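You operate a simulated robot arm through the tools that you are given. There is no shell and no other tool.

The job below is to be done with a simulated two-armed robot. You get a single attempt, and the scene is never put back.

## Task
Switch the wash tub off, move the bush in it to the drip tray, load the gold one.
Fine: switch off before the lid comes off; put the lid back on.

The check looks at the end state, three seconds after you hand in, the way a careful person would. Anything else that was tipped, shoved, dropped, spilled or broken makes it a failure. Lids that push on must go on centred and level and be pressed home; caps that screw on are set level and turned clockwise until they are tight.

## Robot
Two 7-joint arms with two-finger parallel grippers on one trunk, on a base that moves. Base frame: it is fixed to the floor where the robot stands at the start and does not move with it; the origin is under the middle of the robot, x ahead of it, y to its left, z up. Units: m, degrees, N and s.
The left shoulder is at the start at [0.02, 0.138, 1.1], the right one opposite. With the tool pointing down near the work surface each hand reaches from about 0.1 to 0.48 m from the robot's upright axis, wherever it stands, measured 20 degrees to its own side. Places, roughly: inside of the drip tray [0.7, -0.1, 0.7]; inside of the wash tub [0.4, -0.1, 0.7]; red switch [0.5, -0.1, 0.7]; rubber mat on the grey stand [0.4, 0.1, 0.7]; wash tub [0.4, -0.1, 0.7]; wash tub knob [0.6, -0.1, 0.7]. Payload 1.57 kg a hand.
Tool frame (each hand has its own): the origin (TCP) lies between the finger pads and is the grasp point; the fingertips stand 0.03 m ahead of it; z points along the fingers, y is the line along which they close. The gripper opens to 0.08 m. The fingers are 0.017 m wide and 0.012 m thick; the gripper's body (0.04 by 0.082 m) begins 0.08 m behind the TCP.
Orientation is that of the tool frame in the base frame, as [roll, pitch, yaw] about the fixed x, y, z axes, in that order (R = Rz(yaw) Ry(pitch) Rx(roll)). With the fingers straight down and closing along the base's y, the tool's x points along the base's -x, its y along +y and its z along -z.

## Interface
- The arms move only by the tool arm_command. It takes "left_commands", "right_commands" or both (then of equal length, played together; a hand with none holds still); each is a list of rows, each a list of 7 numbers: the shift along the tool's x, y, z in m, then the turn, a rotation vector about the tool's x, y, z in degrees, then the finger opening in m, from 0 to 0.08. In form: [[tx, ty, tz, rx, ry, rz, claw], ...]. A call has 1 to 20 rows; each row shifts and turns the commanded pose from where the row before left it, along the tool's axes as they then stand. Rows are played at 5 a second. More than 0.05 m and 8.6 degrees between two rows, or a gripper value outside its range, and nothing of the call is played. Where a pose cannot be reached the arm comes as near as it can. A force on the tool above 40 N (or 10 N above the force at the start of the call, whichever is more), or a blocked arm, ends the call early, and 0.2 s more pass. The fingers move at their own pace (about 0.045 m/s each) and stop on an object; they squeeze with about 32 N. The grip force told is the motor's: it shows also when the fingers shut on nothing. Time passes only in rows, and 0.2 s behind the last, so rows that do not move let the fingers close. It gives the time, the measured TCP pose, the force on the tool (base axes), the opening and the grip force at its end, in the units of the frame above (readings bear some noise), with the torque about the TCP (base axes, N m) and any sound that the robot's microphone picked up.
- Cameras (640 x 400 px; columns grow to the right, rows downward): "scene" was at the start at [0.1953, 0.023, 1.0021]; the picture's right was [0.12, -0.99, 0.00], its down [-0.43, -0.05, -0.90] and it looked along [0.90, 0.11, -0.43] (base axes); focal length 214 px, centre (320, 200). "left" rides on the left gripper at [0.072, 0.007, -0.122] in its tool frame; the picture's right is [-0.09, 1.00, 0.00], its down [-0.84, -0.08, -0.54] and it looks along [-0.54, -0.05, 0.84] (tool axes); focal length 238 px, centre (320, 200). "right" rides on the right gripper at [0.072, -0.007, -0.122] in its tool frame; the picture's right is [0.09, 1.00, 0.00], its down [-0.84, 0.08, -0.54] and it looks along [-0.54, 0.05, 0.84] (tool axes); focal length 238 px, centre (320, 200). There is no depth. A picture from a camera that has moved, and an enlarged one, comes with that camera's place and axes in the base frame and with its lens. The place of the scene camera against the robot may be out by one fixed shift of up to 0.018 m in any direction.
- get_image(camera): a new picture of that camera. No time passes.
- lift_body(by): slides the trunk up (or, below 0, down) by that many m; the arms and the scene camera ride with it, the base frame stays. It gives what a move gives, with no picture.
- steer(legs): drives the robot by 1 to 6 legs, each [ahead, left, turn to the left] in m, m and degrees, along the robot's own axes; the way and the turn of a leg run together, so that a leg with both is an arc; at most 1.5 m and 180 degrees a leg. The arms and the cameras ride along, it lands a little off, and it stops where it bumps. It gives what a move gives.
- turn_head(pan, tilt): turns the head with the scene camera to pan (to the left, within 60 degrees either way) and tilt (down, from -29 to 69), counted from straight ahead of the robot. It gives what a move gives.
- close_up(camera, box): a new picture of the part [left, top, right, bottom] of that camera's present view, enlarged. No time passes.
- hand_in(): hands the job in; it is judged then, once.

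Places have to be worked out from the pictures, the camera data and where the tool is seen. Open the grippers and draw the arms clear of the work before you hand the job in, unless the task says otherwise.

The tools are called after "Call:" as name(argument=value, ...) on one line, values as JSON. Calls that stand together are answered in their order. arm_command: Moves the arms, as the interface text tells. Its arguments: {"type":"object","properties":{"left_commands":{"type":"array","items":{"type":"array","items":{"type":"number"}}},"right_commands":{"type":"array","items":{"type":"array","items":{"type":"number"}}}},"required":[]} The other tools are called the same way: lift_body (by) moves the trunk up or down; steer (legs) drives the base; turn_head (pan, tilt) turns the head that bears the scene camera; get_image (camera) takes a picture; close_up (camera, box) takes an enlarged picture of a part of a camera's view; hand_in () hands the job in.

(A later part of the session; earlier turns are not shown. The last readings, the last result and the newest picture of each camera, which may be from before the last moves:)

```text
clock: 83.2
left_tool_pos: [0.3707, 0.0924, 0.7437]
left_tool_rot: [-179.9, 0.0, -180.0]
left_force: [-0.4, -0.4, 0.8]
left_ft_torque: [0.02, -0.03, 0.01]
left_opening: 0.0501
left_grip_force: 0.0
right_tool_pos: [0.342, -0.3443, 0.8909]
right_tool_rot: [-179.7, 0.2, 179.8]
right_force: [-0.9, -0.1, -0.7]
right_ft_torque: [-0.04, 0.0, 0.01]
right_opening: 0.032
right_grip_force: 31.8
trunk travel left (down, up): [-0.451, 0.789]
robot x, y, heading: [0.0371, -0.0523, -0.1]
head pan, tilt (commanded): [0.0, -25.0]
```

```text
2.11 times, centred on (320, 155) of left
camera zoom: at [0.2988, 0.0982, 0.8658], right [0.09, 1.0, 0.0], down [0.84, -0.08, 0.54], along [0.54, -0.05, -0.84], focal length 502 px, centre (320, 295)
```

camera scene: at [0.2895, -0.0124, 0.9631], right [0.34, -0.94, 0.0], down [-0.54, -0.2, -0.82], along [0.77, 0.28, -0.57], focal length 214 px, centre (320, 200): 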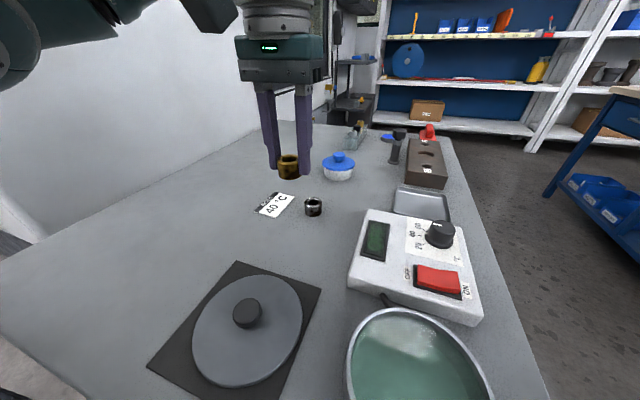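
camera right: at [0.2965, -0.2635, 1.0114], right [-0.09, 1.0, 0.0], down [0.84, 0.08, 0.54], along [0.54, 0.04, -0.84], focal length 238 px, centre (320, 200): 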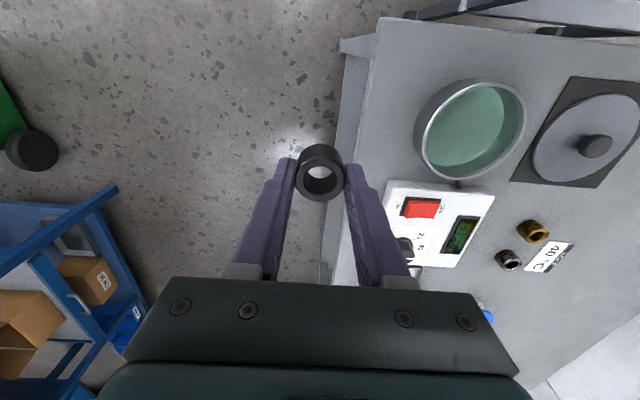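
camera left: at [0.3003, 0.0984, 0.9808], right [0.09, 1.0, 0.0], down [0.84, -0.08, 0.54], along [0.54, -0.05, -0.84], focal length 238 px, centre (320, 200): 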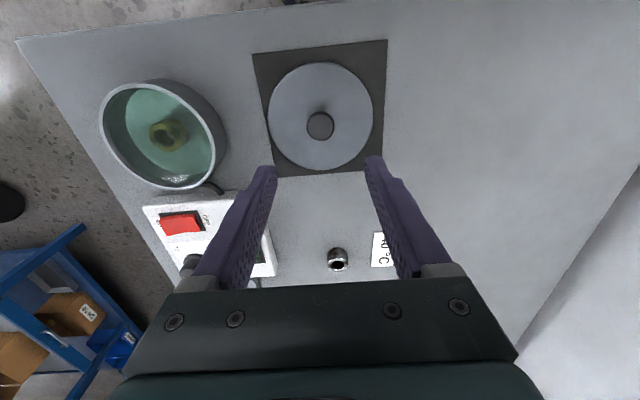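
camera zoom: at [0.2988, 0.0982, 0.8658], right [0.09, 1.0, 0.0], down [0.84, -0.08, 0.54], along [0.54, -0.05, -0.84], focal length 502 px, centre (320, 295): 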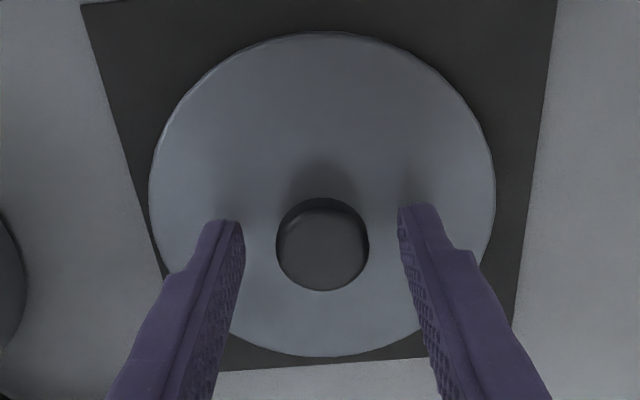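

Call:
arm_command(left_commands=[[0, 0, 0.0028, 0, 0, 0, 0.05], [0, 0, 0, 0, 0, 0, 0.035], [0, 0, 0, 0, 0, 0, 0.02], [0, 0, 0, 0, 0, 0, 0.0], [0, 0, 0, 0, 0, 0, 0.0], [0, 0, 0, 0, 0, 0, 0.0]])

Call:
arm_command(left_commands=[[0, 0, -0.002, 0, 0, 0, 0.0], [0, 0, -0.002, 0, 0, 0, 0.0], [0, 0, -0.003, 0, 0, 0, 0.0], [0, 0, -0.005, 0, 0, 0, 0.0]])

Call:
close_up(camera="left", box=[220, 60, 420, 250])

```text
clock: 84.7
left_tool_pos: [0.3702, 0.0922, 0.7411]
left_tool_rot: [179.8, -0.1, 180.0]
left_force: [0.3, 0.3, -0.9]
left_ft_torque: [-0.12, 0.01, -0.02]
left_opening: 0.0287
left_grip_force: 32.2
right_tool_pos: [0.3418, -0.3463, 0.8908]
right_tool_rot: [-179.7, 0.2, 179.8]
right_force: [0.0, 0.5, -1.2]
right_ft_torque: [-0.02, -0.04, 0.01]
right_opening: 0.0322
right_grip_force: 31.7
trunk travel left (down, up): [-0.451, 0.789]
robot x, y, heading: [0.0354, -0.0561, 0.0]
head pan, tilt (commanded): [0.0, -25.0]
```

```text
clock: 85.7
left_tool_pos: [0.3713, 0.0912, 0.7527]
left_tool_rot: [180.0, 0.1, 180.0]
left_force: [0.0, 0.5, -1.5]
left_ft_torque: [0.0, -0.01, -0.01]
left_opening: 0.0286
left_grip_force: 32.2
right_tool_pos: [0.3418, -0.3461, 0.8925]
right_tool_rot: [-179.7, 0.2, 179.9]
right_force: [-1.1, 0.5, -1.1]
right_ft_torque: [-0.01, 0.0, 0.0]
right_opening: 0.032
right_grip_force: 31.9
trunk travel left (down, up): [-0.451, 0.789]
robot x, y, heading: [0.0385, -0.0543, 0.0]
head pan, tilt (commanded): [0.0, -25.0]
```

```text
2.11 times, centred on (320, 155) of left
camera zoom: at [0.2988, 0.0979, 0.875], right [0.09, 1.0, 0.0], down [0.84, -0.08, 0.54], along [0.54, -0.05, -0.84], focal length 502 px, centre (320, 295)
```

zoom: 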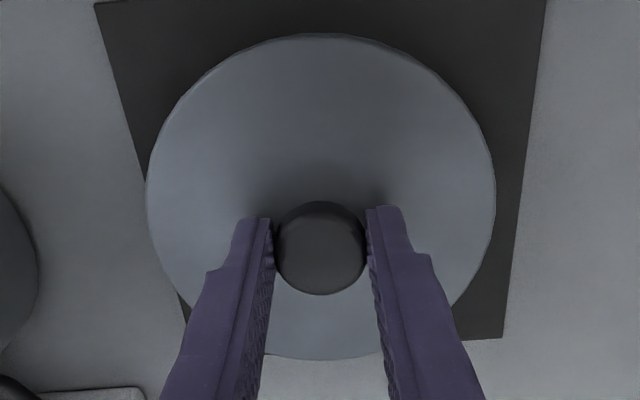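

The lid is lifted cleanly. I'll raise it and carry it over the tub.

Call:
arm_command(left_commands=[[0, 0, -0.012, 0, 0, 0, 0.0], [0, 0, -0.018, 0, 0, 0, 0.0], [0, 0, -0.02, 0, 0, 0, 0.0], [0, 0, -0.02, 0, 0, 0, 0.0], [0, -0.015, -0.01, 0, 0, 0, 0.0], [0, -0.022, 0, 0, 0, 0, 0.0], [0, -0.024, 0, 0, 0, 0, 0.0], [0, -0.024, 0, 0, 0, 0, 0.0], [0, -0.024, 0, 0, 0, 0, 0.0], [0, -0.024, 0, 0, 0, 0, 0.0], [0.001, -0.022, 0, 0, 0, 0, 0.0], [0, -0.0141, 0, 0, 0, 0, 0.0], [0, 0, 0, 0, 0, 0, 0.0]])

Call:
get_image(camera="left")

```text
clock: 88.5
left_tool_pos: [0.3697, -0.0797, 0.833]
left_tool_rot: [-180.0, 0.0, -180.0]
left_force: [-0.4, 0.7, -0.1]
left_ft_torque: [0.01, -0.02, 0.01]
left_opening: 0.0287
left_grip_force: 32.1
right_tool_pos: [0.3408, -0.3454, 0.8912]
right_tool_rot: [-179.7, 0.2, 180.0]
right_force: [-0.8, 0.0, -1.0]
right_ft_torque: [0.0, 0.0, -0.02]
right_opening: 0.0321
right_grip_force: 32.0
trunk travel left (down, up): [-0.451, 0.789]
robot x, y, heading: [0.0369, -0.0504, 0.1]
head pan, tilt (commanded): [0.0, -25.0]
```

```text
taken
camera left: at [0.2986, -0.0732, 0.9542], right [0.09, 1.0, 0.0], down [0.84, -0.08, 0.54], along [0.54, -0.05, -0.84], focal length 238 px, centre (320, 200)
```

left: 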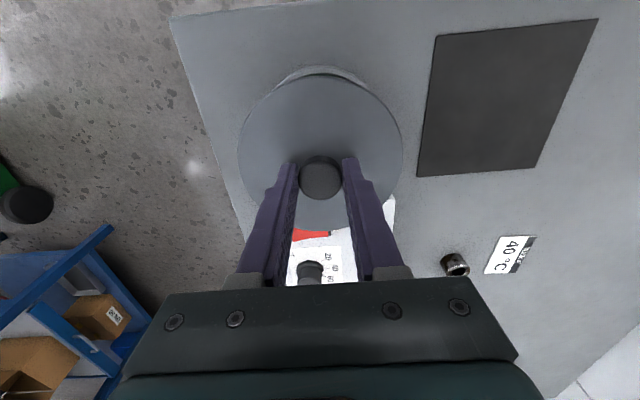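

The lid is over the tub, 1–2 mm off. I'll correct that, lower it to about 1 cm above the rim, and bring the head back to check alignment.

Call:
arm_command(left_commands=[[0.0012, 0.002, 0.015, 0, 0, 0, 0.0], [0, 0, 0.015, 0, 0, 0, 0.0], [0, 0, 0.01, 0, 0, 0, 0.0], [0, 0, 0, 0, 0, 0, 0.0]])

Call:
turn_head(pan=15, tilt=48)

Call:
get_image(camera="scene")

Call:
get_image(camera="left")

Call:
get_image(camera="right")

```text
clock: 89.5
left_tool_pos: [0.37, -0.0755, 0.7933]
left_tool_rot: [-180.0, 0.0, -180.0]
left_force: [0.2, -0.5, -0.3]
left_ft_torque: [0.0, -0.02, 0.02]
left_opening: 0.0286
left_grip_force: 32.0
right_tool_pos: [0.3425, -0.346, 0.8911]
right_tool_rot: [-179.7, 0.3, 179.8]
right_force: [-0.2, 0.2, -1.1]
right_ft_torque: [0.0, 0.01, 0.02]
right_opening: 0.0324
right_grip_force: 32.1
trunk travel left (down, up): [-0.451, 0.789]
robot x, y, heading: [0.0412, -0.0551, 0.0]
head pan, tilt (commanded): [0.0, -25.0]
```

```text
clock: 90.9
left_tool_pos: [0.3687, -0.0775, 0.7937]
left_tool_rot: [-179.9, 0.0, 180.0]
left_force: [-0.2, -0.5, -0.4]
left_ft_torque: [-0.01, 0.0, -0.01]
left_opening: 0.0286
left_grip_force: 32.3
right_tool_pos: [0.341, -0.3464, 0.8918]
right_tool_rot: [-179.7, 0.2, 179.7]
right_force: [0.1, 0.6, -1.2]
right_ft_torque: [-0.02, -0.04, 0.01]
right_opening: 0.0323
right_grip_force: 32.1
trunk travel left (down, up): [-0.451, 0.789]
robot x, y, heading: [0.039, -0.0508, 0.1]
head pan, tilt (commanded): [15.0, 48.0]
```

```text
taken
camera scene: at [0.2187, -0.022, 0.9441], right [0.26, -0.97, 0.0], down [-0.72, -0.19, -0.67], along [0.65, 0.17, -0.74], focal length 214 px, centre (320, 200)
```

scene: 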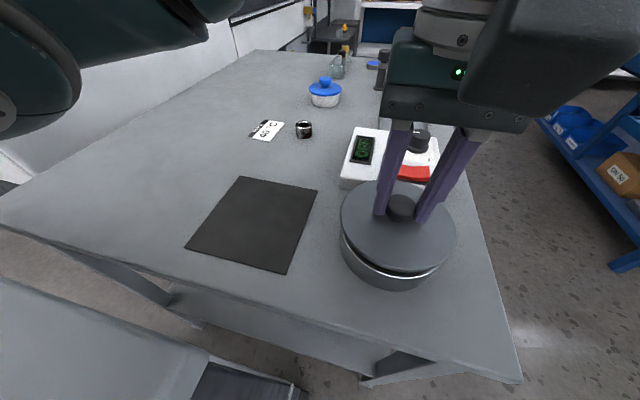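

```text
taken
camera left: at [0.297, -0.07, 0.9145], right [0.09, 1.0, 0.0], down [0.84, -0.08, 0.54], along [0.54, -0.05, -0.84], focal length 238 px, centre (320, 200)
```

left: 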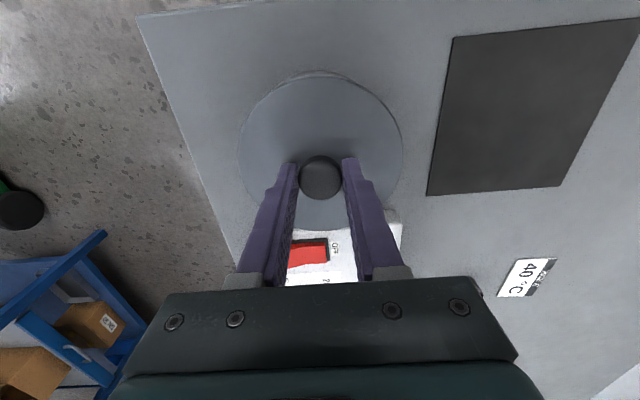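

```text
taken
camera right: at [0.2692, -0.3521, 1.0117], right [-0.09, 1.0, 0.0], down [0.84, 0.08, 0.54], along [0.54, 0.05, -0.84], focal length 238 px, centre (320, 200)
```

right: 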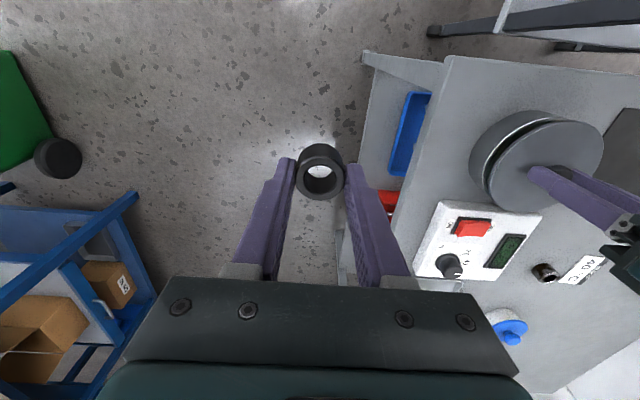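

Call:
close_up(camera="scene", box=[320, 160, 480, 300])

Call:
close_up(camera="left", box=[220, 50, 420, 240])

Call:
close_up(camera="right", box=[440, 80, 640, 240])

```text
2.86 times, centred on (400, 230) of scene
camera zoom: at [0.2187, -0.022, 0.9441], right [0.26, -0.97, 0.0], down [-0.72, -0.19, -0.67], along [0.65, 0.17, -0.74], focal length 613 px, centre (91, 114)
```

zoom: 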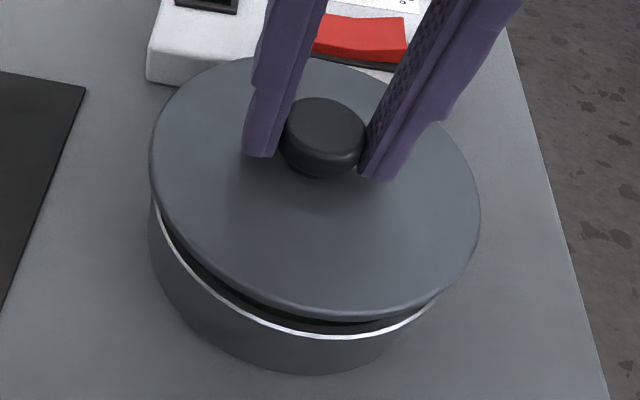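

```text
2.11 times, centred on (320, 145) of left
camera zoom: at [0.297, -0.07, 0.9145], right [0.09, 1.0, 0.0], down [0.84, -0.08, 0.54], along [0.54, -0.05, -0.84], focal length 502 px, centre (320, 316)
```

zoom: 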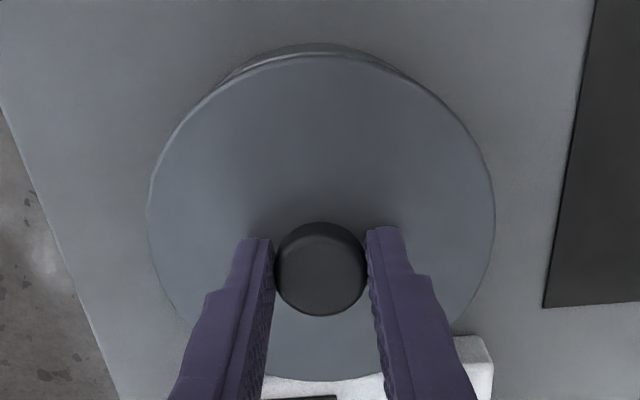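

```text
2.50 times, centred on (540, 160) of right
camera zoom: at [0.2692, -0.3521, 1.0117], right [-0.09, 1.0, 0.0], down [0.84, 0.08, 0.54], along [0.54, 0.05, -0.84], focal length 596 px, centre (-230, 300)
```

zoom: 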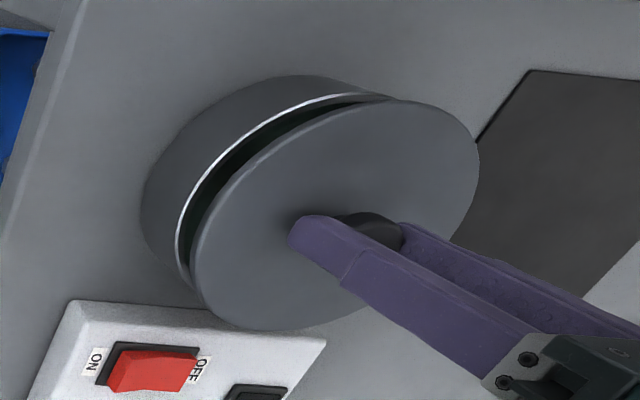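

The lid is level and concentric with the rim in all three views. I'll lower in small steps until it meets the rim.

Call:
arm_command(left_commands=[[0, -0.001, 0.004, 0, 0, 0, 0.0], [0, 0, 0.004, 0, 0, 0, 0.0], [0, 0, 0.003, 0, 0, 0, 0.0], [0, 0, 0, 0, 0, 0, 0.0]])

Call:
close_up(camera="scene", box=[320, 160, 480, 300])

Call:
close_up(camera="right", box=[440, 80, 640, 240])

```text
clock: 91.9
left_tool_pos: [0.3689, -0.0771, 0.78]
left_tool_rot: [179.9, 0.0, 179.9]
left_force: [-0.8, 0.4, -0.8]
left_ft_torque: [-0.02, -0.05, 0.02]
left_opening: 0.0285
left_grip_force: 32.1
right_tool_pos: [0.3424, -0.3449, 0.8917]
right_tool_rot: [-179.8, 0.2, 179.8]
right_force: [0.5, 0.4, -0.7]
right_ft_torque: [-0.02, 0.03, -0.02]
right_opening: 0.032
right_grip_force: 31.9
trunk travel left (down, up): [-0.451, 0.789]
robot x, y, heading: [0.0396, -0.0534, 0.2]
head pan, tilt (commanded): [15.0, 48.0]
```

```text
2.86 times, centred on (400, 230) of scene
camera zoom: at [0.2187, -0.022, 0.9441], right [0.26, -0.97, 0.0], down [-0.72, -0.19, -0.67], along [0.65, 0.17, -0.74], focal length 613 px, centre (91, 114)
```

zoom: 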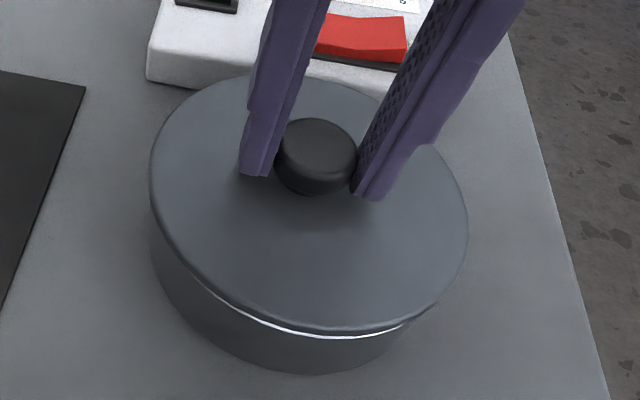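

```text
2.50 times, centred on (540, 160) of right
camera zoom: at [0.2693, -0.3521, 1.0117], right [-0.09, 1.0, 0.0], down [0.84, 0.08, 0.54], along [0.54, 0.05, -0.84], focal length 596 px, centre (-230, 300)
```

zoom: 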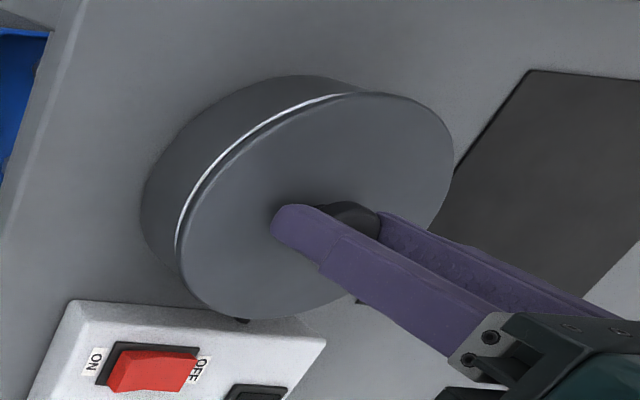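

The plug is entering the rim with no resistance. I'll continue in 1.5 mm steps.

Call:
arm_command(left_commands=[[0, 0, 0.0015, 0, 0, 0, 0.0], [0, 0, 0.0015, 0, 0, 0, 0.0], [0, 0, 0, 0, 0, 0, 0.0]])

Call:
arm_command(left_commands=[[0, 0, 0.0015, 0, 0, 0, 0.0], [0, 0, 0, 0, 0, 0, 0.0]])

Call:
close_up(camera="scene", box=[320, 160, 480, 300])

Call:
close_up(camera="right", box=[440, 80, 640, 240])

```text
clock: 92.7
left_tool_pos: [0.3691, -0.0771, 0.7795]
left_tool_rot: [179.9, 0.0, 180.0]
left_force: [0.1, -0.5, -0.8]
left_ft_torque: [0.01, 0.03, 0.03]
left_opening: 0.0287
left_grip_force: 31.8
right_tool_pos: [0.3412, -0.3461, 0.8908]
right_tool_rot: [-179.8, 0.2, 179.8]
right_force: [-0.2, 0.3, -0.8]
right_ft_torque: [0.01, -0.04, 0.03]
right_opening: 0.0319
right_grip_force: 32.0
trunk travel left (down, up): [-0.451, 0.789]
robot x, y, heading: [0.0386, -0.0546, 0.0]
head pan, tilt (commanded): [15.0, 48.0]
```

```text
clock: 93.3
left_tool_pos: [0.3675, -0.0777, 0.7799]
left_tool_rot: [-179.9, 0.0, 179.9]
left_force: [-8.5, 1.6, 25.1]
left_ft_torque: [0.31, 0.33, 0.04]
left_opening: 0.0287
left_grip_force: 31.5
right_tool_pos: [0.3405, -0.345, 0.8926]
right_tool_rot: [-179.8, 0.1, 179.8]
right_force: [0.3, 0.6, -1.8]
right_ft_torque: [0.0, 0.01, 0.01]
right_opening: 0.032
right_grip_force: 32.1
trunk travel left (down, up): [-0.451, 0.789]
robot x, y, heading: [0.0394, -0.0558, 0.2]
head pan, tilt (commanded): [15.0, 48.0]
heard: snap
```

```text
2.86 times, centred on (400, 230) of scene
camera zoom: at [0.2183, -0.0216, 0.9445], right [0.26, -0.97, 0.0], down [-0.72, -0.19, -0.67], along [0.65, 0.17, -0.74], focal length 613 px, centre (91, 114)
```

zoom: 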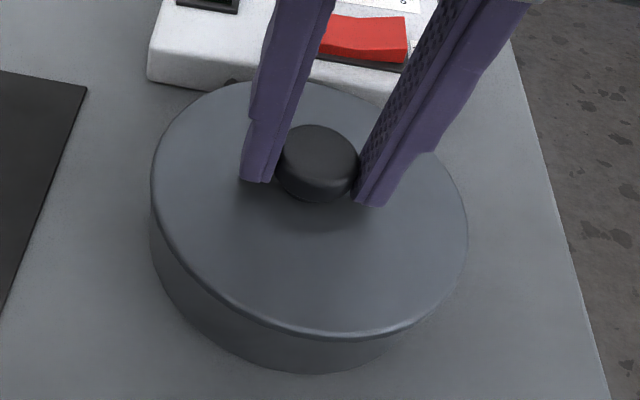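

```text
2.50 times, centred on (540, 160) of right
camera zoom: at [0.2689, -0.3517, 1.012], right [-0.09, 1.0, 0.0], down [0.84, 0.08, 0.54], along [0.54, 0.05, -0.84], focal length 596 px, centre (-230, 300)
```

zoom: 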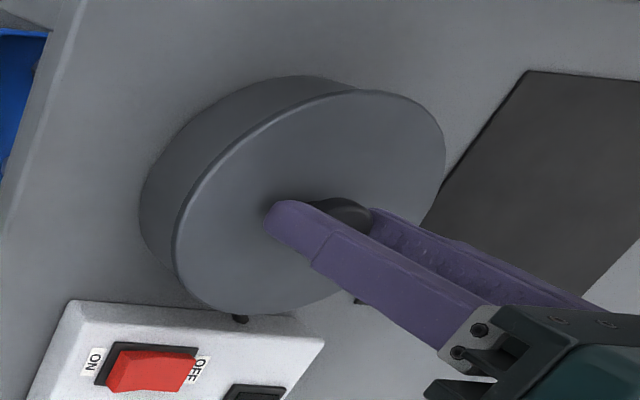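

A snap was heard at 25 N and the gap is gone. I'll press a little more to make sure it's home, then release.

Call:
arm_command(left_commands=[[0, 0, 0.001, 0, 0, 0, 0.0], [0, 0, 0.001, 0, 0, 0, 0.0]])

Call:
close_up(camera="left", box=[220, 50, 420, 240])

```text
clock: 93.7
left_tool_pos: [0.3679, -0.0787, 0.7796]
left_tool_rot: [-179.9, 0.0, 179.7]
left_force: [-4.7, 3.0, 13.2]
left_ft_torque: [0.38, 0.17, 0.07]
left_opening: 0.0288
left_grip_force: 31.7
right_tool_pos: [0.3416, -0.3455, 0.8911]
right_tool_rot: [-179.8, 0.1, 179.9]
right_force: [-0.3, -0.4, -0.7]
right_ft_torque: [0.04, 0.0, 0.04]
right_opening: 0.0322
right_grip_force: 32.0
trunk travel left (down, up): [-0.451, 0.789]
robot x, y, heading: [0.0378, -0.0532, 0.0]
head pan, tilt (commanded): [15.0, 48.0]
stopped in row 2 (left hand): the force on the tool passed its limit at 43 N (the readings are from after the stop); the commanded pose is now the measured one
```

```text
2.11 times, centred on (320, 145) of left
camera zoom: at [0.2959, -0.0708, 0.9005], right [0.1, 1.0, 0.0], down [0.84, -0.08, 0.54], along [0.54, -0.05, -0.84], focal length 502 px, centre (320, 316)
```

zoom: 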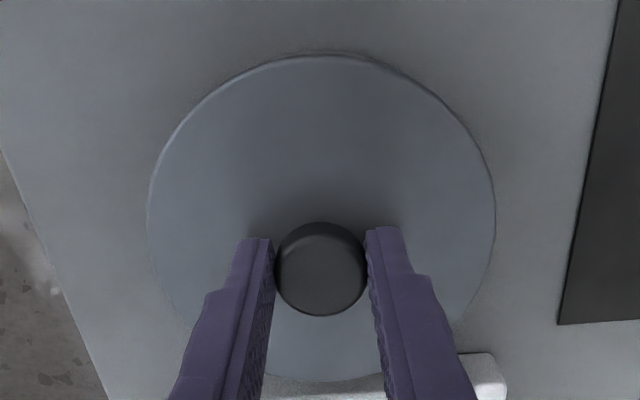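

It took 43 N with no further travel, so the lid is home. I'll relieve the pressure, release and rise to inspect it.

Call:
arm_command(left_commands=[[0, 0, -0.0005, 0, 0, 0, 0.0], [0, 0, 0, 0, 0, 0, 0.032], [0, 0, 0, 0, 0, 0, 0.045], [0, 0, 0, 0, 0, 0, 0.06], [0, 0, -0.01, 0, 0, 0, 0.06], [0, 0, -0.03, 0, 0, 0, 0.06], [0, 0, -0.03, 0, 0, 0, 0.06], [0, 0, 0, 0, 0, 0, 0.06]])

Call:
close_up(camera="scene", box=[320, 160, 480, 300])

Call:
close_up(camera="right", box=[440, 80, 640, 240])

Call:
close_up(camera="left", box=[220, 40, 420, 220])

```text
clock: 95.5
left_tool_pos: [0.369, -0.0785, 0.8515]
left_tool_rot: [-179.7, 0.0, 179.9]
left_force: [0.1, 1.1, 0.6]
left_ft_torque: [-0.02, 0.01, -0.02]
left_opening: 0.0601
left_grip_force: 0.1
right_tool_pos: [0.341, -0.3459, 0.8909]
right_tool_rot: [-179.8, 0.2, 179.9]
right_force: [0.4, 0.7, -0.3]
right_ft_torque: [-0.01, 0.03, -0.02]
right_opening: 0.0318
right_grip_force: 32.7
trunk travel left (down, up): [-0.451, 0.789]
robot x, y, heading: [0.036, -0.0534, 0.2]
head pan, tilt (commanded): [15.0, 48.0]
```

```text
2.86 times, centred on (400, 230) of scene
camera zoom: at [0.2185, -0.022, 0.9441], right [0.26, -0.97, 0.0], down [-0.72, -0.19, -0.67], along [0.65, 0.17, -0.74], focal length 613 px, centre (91, 114)
```

zoom: 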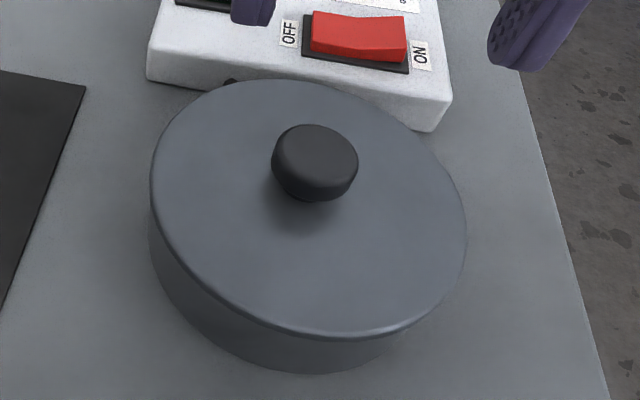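

```text
2.50 times, centred on (540, 160) of right
camera zoom: at [0.2691, -0.352, 1.0117], right [-0.09, 1.0, 0.0], down [0.84, 0.08, 0.54], along [0.54, 0.05, -0.84], focal length 596 px, centre (-230, 300)
```

zoom: 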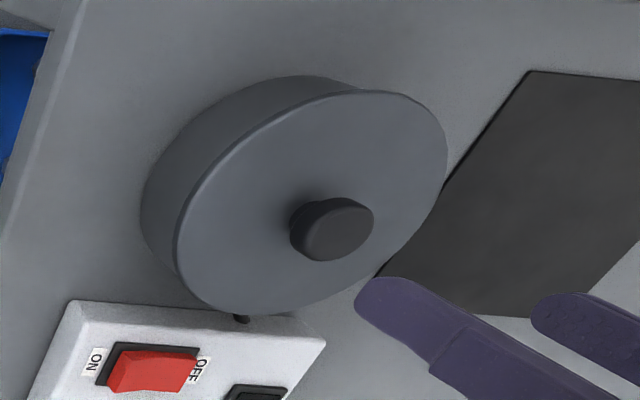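

```text
2.22 times, centred on (320, 130) of left
camera zoom: at [0.2963, -0.0716, 0.9723], right [0.09, 1.0, 0.0], down [0.84, -0.08, 0.54], along [0.54, -0.05, -0.84], focal length 530 px, centre (320, 356)
```

zoom: 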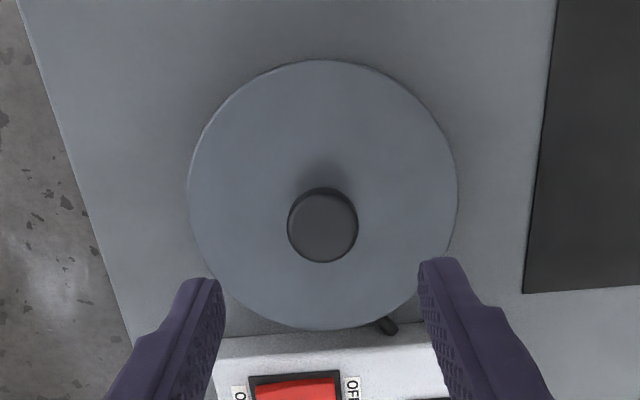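

The lid looks flush and centred. As a final check I'll press straight down on the knob top with closed fingers and listen for any further snap.

Call:
arm_command(left_commands=[[0, 0.001, 0.015, 0, 0, 0, 0.0], [0, 0, 0.02, 0, 0, 0, 0.0], [0, 0, 0.012, 0, 0, 0, 0.0], [0, 0, 0, 0, 0, 0, 0.0], [0, 0, 0, 0, 0, 0, 0.0]])

Call:
arm_command(left_commands=[[0, 0, 0.003, 0, 0, 0, 0.0], [0, 0, 0.003, 0, 0, 0, 0.0], [0, 0, 0.003, 0, 0, 0, 0.0], [0, 0, 0.002, 0, 0, 0, 0.0], [0, 0, 0.002, 0, 0, 0, 0.0], [0, 0, 0.002, 0, 0, 0, 0.0]])

Call:
close_up(camera="scene", box=[320, 160, 480, 300])

```text
clock: 96.7
left_tool_pos: [0.368, -0.0773, 0.7999]
left_tool_rot: [-180.0, 0.0, 179.9]
left_force: [-0.3, 0.4, 0.0]
left_ft_torque: [0.01, 0.04, -0.02]
left_opening: 0.0
left_grip_force: 20.9
right_tool_pos: [0.3405, -0.3464, 0.8918]
right_tool_rot: [-179.8, 0.2, 179.9]
right_force: [-0.2, 0.6, -1.8]
right_ft_torque: [0.02, 0.01, 0.0]
right_opening: 0.0318
right_grip_force: 31.8
trunk travel left (down, up): [-0.451, 0.789]
robot x, y, heading: [0.0431, -0.0573, 0.1]
head pan, tilt (commanded): [15.0, 48.0]
```

```text
clock: 97.8
left_tool_pos: [0.3683, -0.0768, 0.7952]
left_tool_rot: [-179.7, 0.1, 179.6]
left_force: [-5.9, 5.2, 15.8]
left_ft_torque: [0.17, 0.2, 0.05]
left_opening: 0.0001
left_grip_force: 21.5
right_tool_pos: [0.3404, -0.3434, 0.8909]
right_tool_rot: [-179.9, 0.1, 179.9]
right_force: [-0.6, 0.3, -0.4]
right_ft_torque: [-0.01, 0.02, 0.05]
right_opening: 0.032
right_grip_force: 31.3
trunk travel left (down, up): [-0.451, 0.789]
robot x, y, heading: [0.0372, -0.0553, 0.1]
head pan, tilt (commanded): [15.0, 48.0]
stopped in row 5 (left hand): the force on the tool passed its limit at 45 N (the readings are from after the stop); the commanded pose is now the measured one
```

```text
2.86 times, centred on (400, 230) of scene
camera zoom: at [0.2181, -0.0208, 0.9441], right [0.26, -0.97, 0.0], down [-0.72, -0.19, -0.67], along [0.65, 0.17, -0.74], focal length 613 px, centre (91, 114)
```

zoom: 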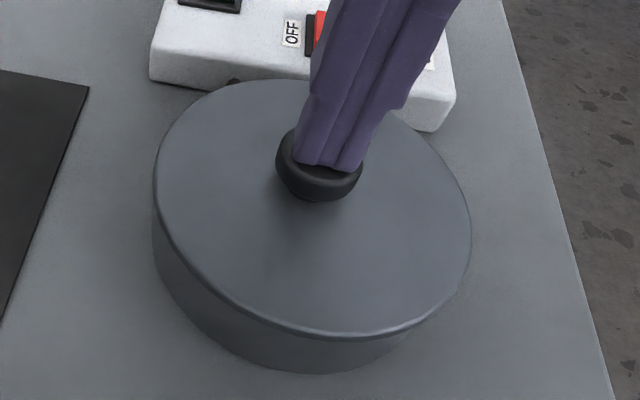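

No further snap, and the knob top sits at the right height (about 0.764), so the lid is home. I'll raise the left hand clear and look at the floor on the right before driving round to the drip tray.

Call:
arm_command(left_commands=[[0, 0, -0.02, 0.3, 0, 0, 0.0], [0, 0, -0.04, 0, 0, 0, 0.0], [0, 0.02, -0.04, 0, 0, 0, 0.0], [0, 0.04, -0.03, 0, 0, 0, 0.0], [0, 0.04, 0, 0, 0, 0, 0.0], [0, 0.04, 0, 0, 0, 0, 0.0]])

Call:
turn_head(pan=-45, tilt=40)

Call:
get_image(camera="scene")

Call:
get_image(camera="left")

```text
clock: 99.2
left_tool_pos: [0.3698, 0.0648, 0.92]
left_tool_rot: [-179.4, 0.1, 179.5]
left_force: [0.4, 0.6, 0.5]
left_ft_torque: [0.01, -0.02, -0.04]
left_opening: 0.0
left_grip_force: 21.2
right_tool_pos: [0.3418, -0.3443, 0.891]
right_tool_rot: [-179.8, 0.2, 179.9]
right_force: [-0.2, -0.1, -0.4]
right_ft_torque: [-0.01, 0.0, -0.01]
right_opening: 0.0319
right_grip_force: 31.5
trunk travel left (down, up): [-0.451, 0.789]
robot x, y, heading: [0.0361, -0.0554, 0.0]
head pan, tilt (commanded): [15.0, 48.0]
```

```text
clock: 100.5
left_tool_pos: [0.3702, 0.0632, 0.9203]
left_tool_rot: [-179.3, 0.1, 179.7]
left_force: [-0.4, 0.2, 0.4]
left_ft_torque: [0.0, 0.0, 0.02]
left_opening: 0.0001
left_grip_force: 21.4
right_tool_pos: [0.341, -0.3461, 0.8918]
right_tool_rot: [-179.7, 0.2, 180.0]
right_force: [0.2, -0.1, -0.9]
right_ft_torque: [-0.02, 0.02, -0.01]
right_opening: 0.0321
right_grip_force: 32.2
trunk travel left (down, up): [-0.451, 0.789]
robot x, y, heading: [0.0371, -0.0579, 0.0]
head pan, tilt (commanded): [-45.0, 40.0]
```

```text
taken
camera scene: at [0.2025, -0.1023, 0.9555], right [-0.71, -0.71, 0.0], down [-0.46, 0.45, -0.77], along [0.54, -0.54, -0.64], focal length 214 px, centre (320, 200)
```

scene: 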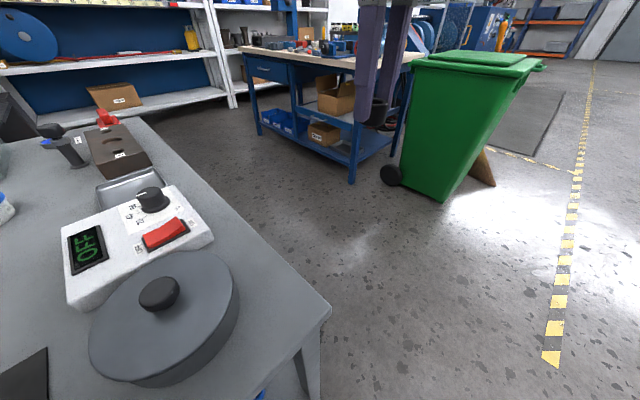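

```text
taken
camera left: at [0.2976, 0.0719, 1.0412], right [0.1, 1.0, -0.01], down [0.84, -0.08, 0.54], along [0.54, -0.06, -0.84], focal length 238 px, centre (320, 200)
```

left: 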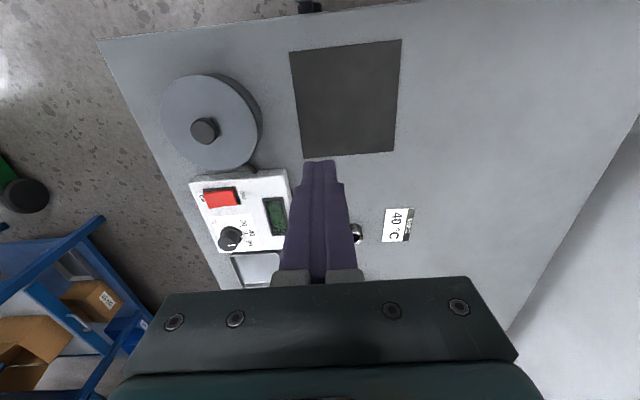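

The floor to the right is clear: the bench corner is at about (0.99, -1.2) and the bin is beyond y -1.4. I'll slide right first, hands held high.

Call:
steer(legs=[[0, -0.46, 0]])

Call:
turn_head(pan=10, tilt=35)

Call:
get_image(camera="scene")

```text
clock: 103.2
left_tool_pos: [0.3687, -0.3997, 0.9207]
left_tool_rot: [-179.3, 0.1, 179.2]
left_force: [-0.6, -0.1, -0.2]
left_ft_torque: [-0.02, -0.01, 0.02]
left_opening: 0.0
left_grip_force: 21.1
right_tool_pos: [0.3374, -0.8091, 0.8913]
right_tool_rot: [-179.8, 0.2, 179.3]
right_force: [-1.0, -0.1, -0.6]
right_ft_torque: [0.01, 0.02, 0.02]
right_opening: 0.0322
right_grip_force: 32.1
trunk travel left (down, up): [-0.451, 0.789]
robot x, y, heading: [0.0322, -0.5133, -0.4]
head pan, tilt (commanded): [-45.0, 40.0]
```

```text
clock: 104.5
left_tool_pos: [0.3691, -0.3999, 0.9193]
left_tool_rot: [-179.4, 0.1, 179.1]
left_force: [0.2, 0.6, 0.2]
left_ft_torque: [0.0, 0.0, 0.02]
left_opening: 0.0
left_grip_force: 21.5
right_tool_pos: [0.3365, -0.8088, 0.8899]
right_tool_rot: [-179.8, 0.2, 179.4]
right_force: [-0.8, -0.6, -0.7]
right_ft_torque: [0.0, 0.04, 0.03]
right_opening: 0.032
right_grip_force: 32.6
trunk travel left (down, up): [-0.451, 0.789]
robot x, y, heading: [0.0363, -0.5176, -0.6]
head pan, tilt (commanded): [10.0, 35.0]
```

```text
taken
camera scene: at [0.2275, -0.489, 0.9631], right [0.16, -0.99, 0.0], down [-0.57, -0.09, -0.82], along [0.81, 0.13, -0.57], focal length 214 px, centre (320, 200)
```

scene: 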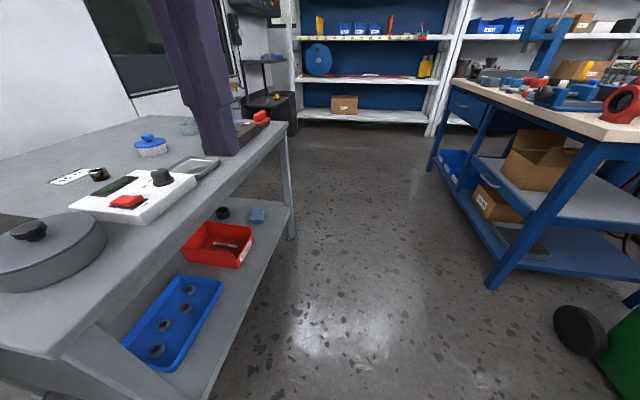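

The aisle is clear. I'll drive ahead alongside the table, then turn left to face the tray.

Call:
steer(legs=[[0.49, 0, 0]])

Call:
steer(legs=[[0, 0, 90]])

Call:
turn_head(pan=-10, tilt=35)

Call:
get_image(camera="scene")

Call:
get_image(camera="right")

```text
clock: 107.4
left_tool_pos: [0.8571, -0.4084, 0.9192]
left_tool_rot: [-179.3, 0.1, 178.6]
left_force: [0.4, 0.2, -0.7]
left_ft_torque: [0.01, 0.02, -0.01]
left_opening: 0.0002
left_grip_force: 21.8
right_tool_pos: [0.8219, -0.8177, 0.8905]
right_tool_rot: [-179.8, 0.2, 178.9]
right_force: [0.0, 0.4, -1.4]
right_ft_torque: [-0.01, 0.04, 0.05]
right_opening: 0.0322
right_grip_force: 31.8
trunk travel left (down, up): [-0.451, 0.789]
robot x, y, heading: [0.5252, -0.522, -0.8]
head pan, tilt (commanded): [10.0, 35.0]
```

```text
clock: 111.6
left_tool_pos: [0.4136, -0.1862, 0.9204]
left_tool_rot: [-179.4, 0.1, -91.8]
left_force: [0.0, -1.1, -1.1]
left_ft_torque: [0.01, -0.04, 0.04]
left_opening: 0.0
left_grip_force: 21.3
right_tool_pos: [0.8218, -0.2254, 0.8917]
right_tool_rot: [-179.8, 0.1, -91.6]
right_force: [-0.4, 0.3, -1.4]
right_ft_torque: [0.0, 0.03, -0.01]
right_opening: 0.0319
right_grip_force: 31.8
trunk travel left (down, up): [-0.451, 0.789]
robot x, y, heading: [0.5231, -0.5191, 88.6]
head pan, tilt (commanded): [10.0, 35.0]
```

```text
clock: 112.4
left_tool_pos: [0.413, -0.1871, 0.9187]
left_tool_rot: [-179.3, 0.1, -91.9]
left_force: [-0.4, 0.3, 0.7]
left_ft_torque: [-0.02, 0.0, 0.01]
left_opening: 0.0001
left_grip_force: 21.8
right_tool_pos: [0.823, -0.2257, 0.8907]
right_tool_rot: [-179.8, 0.0, -91.5]
right_force: [-0.4, 0.3, -1.3]
right_ft_torque: [0.01, -0.03, 0.02]
right_opening: 0.032
right_grip_force: 32.0
trunk travel left (down, up): [-0.451, 0.789]
robot x, y, heading: [0.5264, -0.5199, 88.4]
head pan, tilt (commanded): [-10.0, 35.0]
```

```text
taken
camera scene: at [0.5477, -0.3227, 0.9631], right [0.98, -0.2, 0.0], down [-0.11, -0.56, -0.82], along [0.16, 0.8, -0.57], focal length 214 px, centre (320, 200)
```

scene: 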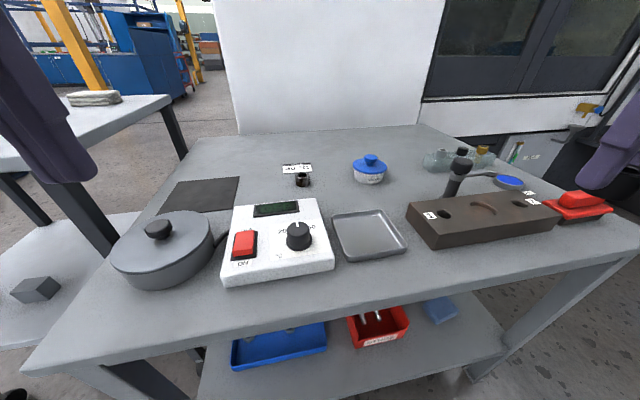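

```text
taken
camera right: at [0.8264, -0.2983, 1.0116], right [-1.0, -0.06, 0.0], down [-0.06, 0.84, 0.54], along [-0.03, 0.54, -0.84], focal length 238 px, centre (320, 200)
```

right: 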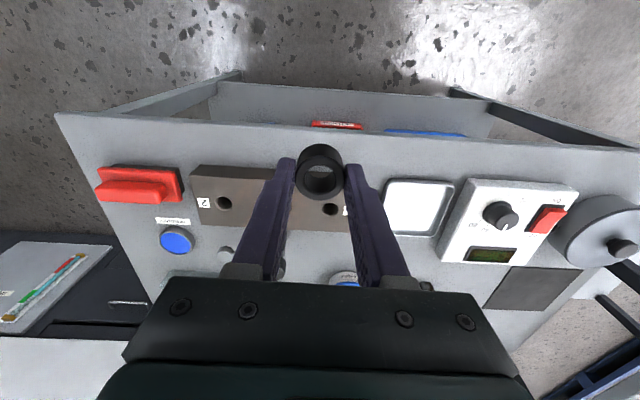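

I'm facing the table from its right side, with the tray ahead and slightly right. I'll drive 8 cm closer.

Call:
steer(legs=[[0.08, 0, 0]])

Call:
arm_command(right_commands=[[0, 0.04, 0, 0, 0, 0, 0.0], [0, 0.04, 0, 0, 0, 0, 0.0], [0, 0.04, 0, 0, 0, 0, 0.0], [0, 0, 0, 0, 0, 0, 0.0]])

Call:
get_image(camera="right")

Call:
close_up(camera="right", box=[230, 90, 450, 260])

Call:
get_image(camera="scene")

```text
clock: 113.5
left_tool_pos: [0.4166, -0.1078, 0.9202]
left_tool_rot: [-179.4, 0.1, -91.8]
left_force: [-0.6, 0.8, 0.1]
left_ft_torque: [-0.02, 0.01, -0.01]
left_opening: 0.0001
left_grip_force: 21.5
right_tool_pos: [0.8248, -0.146, 0.8922]
right_tool_rot: [-179.9, 0.2, -91.7]
right_force: [0.1, -0.5, 0.6]
right_ft_torque: [-0.03, -0.01, -0.05]
right_opening: 0.032
right_grip_force: 32.3
trunk travel left (down, up): [-0.451, 0.789]
robot x, y, heading: [0.523, -0.4426, 88.7]
head pan, tilt (commanded): [-10.0, 35.0]
```

```text
clock: 114.5
left_tool_pos: [0.416, -0.1094, 0.9205]
left_tool_rot: [-179.3, 0.1, -91.8]
left_force: [-0.1, 0.7, -0.6]
left_ft_torque: [-0.01, 0.02, -0.01]
left_opening: 0.0
left_grip_force: 21.3
right_tool_pos: [0.7047, -0.1436, 0.8906]
right_tool_rot: [-179.8, 0.1, -91.6]
right_force: [-0.3, 0.1, -1.1]
right_ft_torque: [0.0, 0.0, 0.01]
right_opening: 0.0318
right_grip_force: 31.7
trunk travel left (down, up): [-0.451, 0.789]
robot x, y, heading: [0.5261, -0.4413, 88.5]
head pan, tilt (commanded): [-10.0, 35.0]
```

```text
taken
camera right: at [0.7085, -0.2171, 1.0108], right [-1.0, -0.06, 0.0], down [-0.06, 0.84, 0.54], along [-0.03, 0.54, -0.84], focal length 238 px, centre (320, 200)
```

right: 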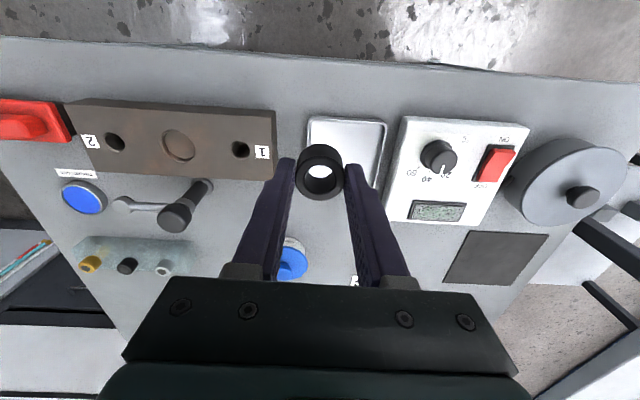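

```text
2.35 times, centred on (340, 175) of right
camera zoom: at [0.7085, -0.2171, 1.0108], right [-1.0, -0.06, 0.0], down [-0.06, 0.84, 0.54], along [-0.03, 0.54, -0.84], focal length 561 px, centre (273, 259)
```

zoom: 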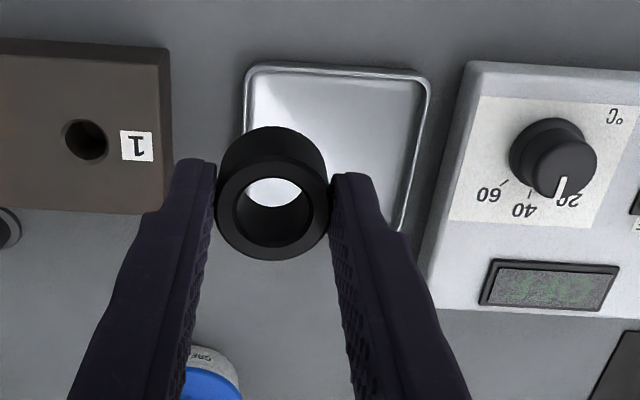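

```text
taken
camera scene: at [0.55, -0.2444, 0.9631], right [0.98, -0.2, 0.0], down [-0.11, -0.56, -0.82], along [0.16, 0.8, -0.57], focal length 214 px, centre (320, 200)
```

scene: 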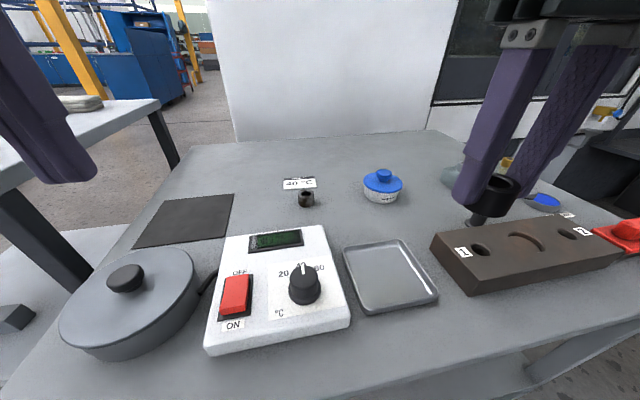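

The tray spans x 0.618–0.718 and y -0.143 to -0.05, centre (0.668, -0.097). I'll move over the centre and lower to about 4 cm above its floor.

Call:
arm_command(right_commands=[[-0.015, 0.012, 0, 0, 0, 0, 0.0], [-0.016, 0.013, 0, 0, 0, 0, 0.0], [-0.015, 0.0123, 0, 0, 0, 0, 0.0], [0, 0, 0.03, 0, 0, 0, 0.0], [0, 0, 0.03, 0, 0, 0, 0.0], [0, 0, 0.03, 0, 0, 0, 0.0], [0, 0, 0.02, 0, 0, 0, 0.0], [0, 0, 0, 0, 0, 0, 0.0]])

Call:
get_image(camera="scene")

Call:
close_up(camera="right", box=[210, 60, 430, 240])

```text
clock: 116.2
left_tool_pos: [0.4152, -0.1082, 0.9209]
left_tool_rot: [-179.5, 0.1, -91.9]
left_force: [0.2, -0.3, 0.5]
left_ft_torque: [0.03, -0.01, -0.02]
left_opening: 0.0
left_grip_force: 21.9
right_tool_pos: [0.6699, -0.0986, 0.7794]
right_tool_rot: [-179.9, 0.1, -91.6]
right_force: [0.6, -0.5, -1.7]
right_ft_torque: [0.03, 0.01, -0.03]
right_opening: 0.0317
right_grip_force: 31.9
trunk travel left (down, up): [-0.451, 0.789]
robot x, y, heading: [0.5291, -0.4431, 88.5]
head pan, tilt (commanded): [-10.0, 35.0]
```

```text
taken
camera scene: at [0.5498, -0.2443, 0.9631], right [0.98, -0.2, 0.0], down [-0.11, -0.56, -0.82], along [0.16, 0.8, -0.57], focal length 214 px, centre (320, 200)
```

scene: 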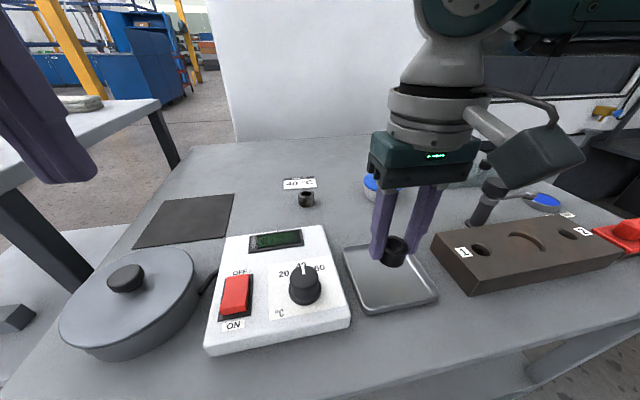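

```text
2.22 times, centred on (320, 150) of right
camera zoom: at [0.6731, -0.17, 0.9002], right [-1.0, -0.06, 0.0], down [-0.06, 0.84, 0.54], along [-0.03, 0.54, -0.84], focal length 530 px, centre (320, 311)
```

zoom: 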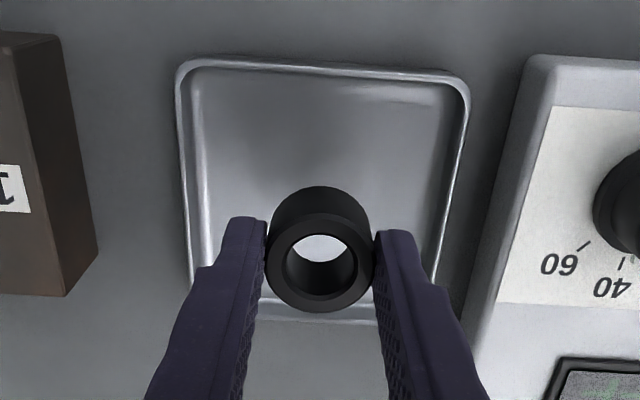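

The bush is centred over the tray. I'll lower it into the tray, finishing in small steps.

Call:
arm_command(right_commands=[[0, 0, 0.015, 0, 0, 0, 0.0], [0, 0, 0.012, 0, 0, 0, 0.0], [0, 0, 0.007, 0, 0, 0, 0.0], [0, 0, 0, 0, 0, 0, 0.0]])

Call:
arm_command(right_commands=[[0, 0, 0.002, 0, 0, 0, 0.0], [0, 0, 0.002, 0, 0, 0, 0.0], [0, 0, 0, 0, 0, 0, 0.0]])

Call:
arm_command(right_commands=[[0, 0, 0.0015, 0, 0, 0, 0.0], [0, 0, 0, 0, 0, 0, 0.0]])

```text
clock: 117.2
left_tool_pos: [0.4157, -0.1078, 0.9185]
left_tool_rot: [-179.4, 0.1, -91.8]
left_force: [-0.4, 0.3, 0.3]
left_ft_torque: [0.02, 0.04, 0.04]
left_opening: 0.0
left_grip_force: 21.7
right_tool_pos: [0.6698, -0.0965, 0.7465]
right_tool_rot: [-179.8, 0.1, -91.6]
right_force: [-0.9, -0.2, -0.6]
right_ft_torque: [0.02, 0.02, 0.01]
right_opening: 0.0322
right_grip_force: 32.2
trunk travel left (down, up): [-0.451, 0.789]
robot x, y, heading: [0.5265, -0.4422, 88.3]
head pan, tilt (commanded): [-10.0, 35.0]
```

```text
clock: 118.0
left_tool_pos: [0.4162, -0.1087, 0.9205]
left_tool_rot: [-179.3, 0.0, -91.9]
left_force: [0.1, -0.5, -0.1]
left_ft_torque: [-0.01, 0.0, 0.03]
left_opening: 0.0
left_grip_force: 20.7
right_tool_pos: [0.669, -0.0971, 0.742]
right_tool_rot: [-179.8, 0.1, -91.5]
right_force: [0.3, -0.5, -1.8]
right_ft_torque: [0.02, -0.01, 0.01]
right_opening: 0.0322
right_grip_force: 31.6
trunk travel left (down, up): [-0.451, 0.789]
robot x, y, heading: [0.523, -0.4451, 88.5]
head pan, tilt (commanded): [-10.0, 35.0]
```

```text
clock: 118.7
left_tool_pos: [0.4155, -0.1086, 0.9198]
left_tool_rot: [-179.4, 0.0, -91.8]
left_force: [0.3, 0.7, 0.4]
left_ft_torque: [0.01, 0.01, -0.01]
left_opening: 0.0
left_grip_force: 21.5
right_tool_pos: [0.6686, -0.097, 0.7417]
right_tool_rot: [-179.9, 0.3, -91.5]
right_force: [0.0, -1.3, 3.7]
right_ft_torque: [-0.03, 0.07, 0.02]
right_opening: 0.0318
right_grip_force: 31.9
trunk travel left (down, up): [-0.451, 0.789]
robot x, y, heading: [0.528, -0.4404, 88.6]
head pan, tilt (commanded): [-10.0, 35.0]
```

Light contact of 3.7 N shows the bush is on the tray floor. I'll open just enough to clear it and rise straight up.

Call:
arm_command(right_commands=[[0, 0, 0, 0, 0, 0, 0.036], [0, 0, 0, 0, 0, 0, 0.042], [0, 0, 0, 0, 0, 0, 0.046], [0, 0, -0.008, 0, 0, 0, 0.046], [0, 0, -0.02, 0, 0, 0, 0.046], [0, 0, -0.03, 0, 0, 0, 0.046], [0, 0, -0.04, 0, 0, 0, 0.046], [0, 0, -0.04, 0, 0, 0, 0.06], [0, 0, 0, 0, 0, 0, 0.06]])

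Call:
get_image(camera="right")

Call:
get_image(camera="scene")

```text
clock: 120.7
left_tool_pos: [0.4149, -0.1084, 0.92]
left_tool_rot: [-179.5, 0.1, -91.8]
left_force: [-0.6, 0.2, -0.2]
left_ft_torque: [0.02, -0.03, -0.02]
left_opening: 0.0
left_grip_force: 21.5
right_tool_pos: [0.6678, -0.0968, 0.8797]
right_tool_rot: [-179.7, 0.0, -91.6]
right_force: [-0.6, 0.0, 0.2]
right_ft_torque: [-0.02, -0.02, -0.02]
right_opening: 0.0603
right_grip_force: 0.1
trunk travel left (down, up): [-0.451, 0.789]
robot x, y, heading: [0.5224, -0.443, 88.5]
head pan, tilt (commanded): [-10.0, 35.0]
```

```text
taken
camera right: at [0.672, -0.1696, 0.9996], right [-1.0, -0.06, 0.0], down [-0.06, 0.84, 0.54], along [-0.03, 0.54, -0.84], focal length 238 px, centre (320, 200)
```

right: 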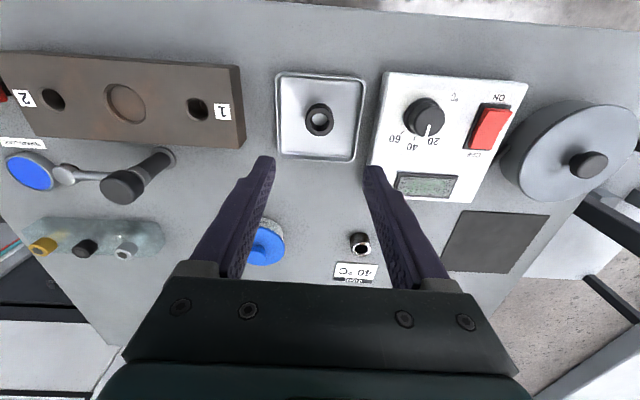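

```text
taken
camera scene: at [0.5498, -0.2443, 0.9631], right [0.98, -0.2, 0.0], down [-0.11, -0.56, -0.82], along [0.16, 0.8, -0.57], focal length 214 px, centre (320, 200)
```

scene: 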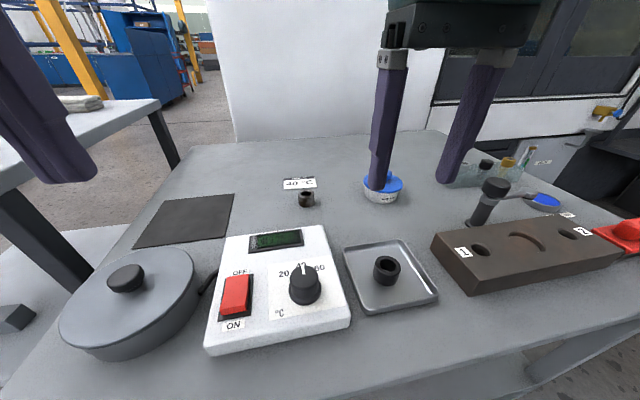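

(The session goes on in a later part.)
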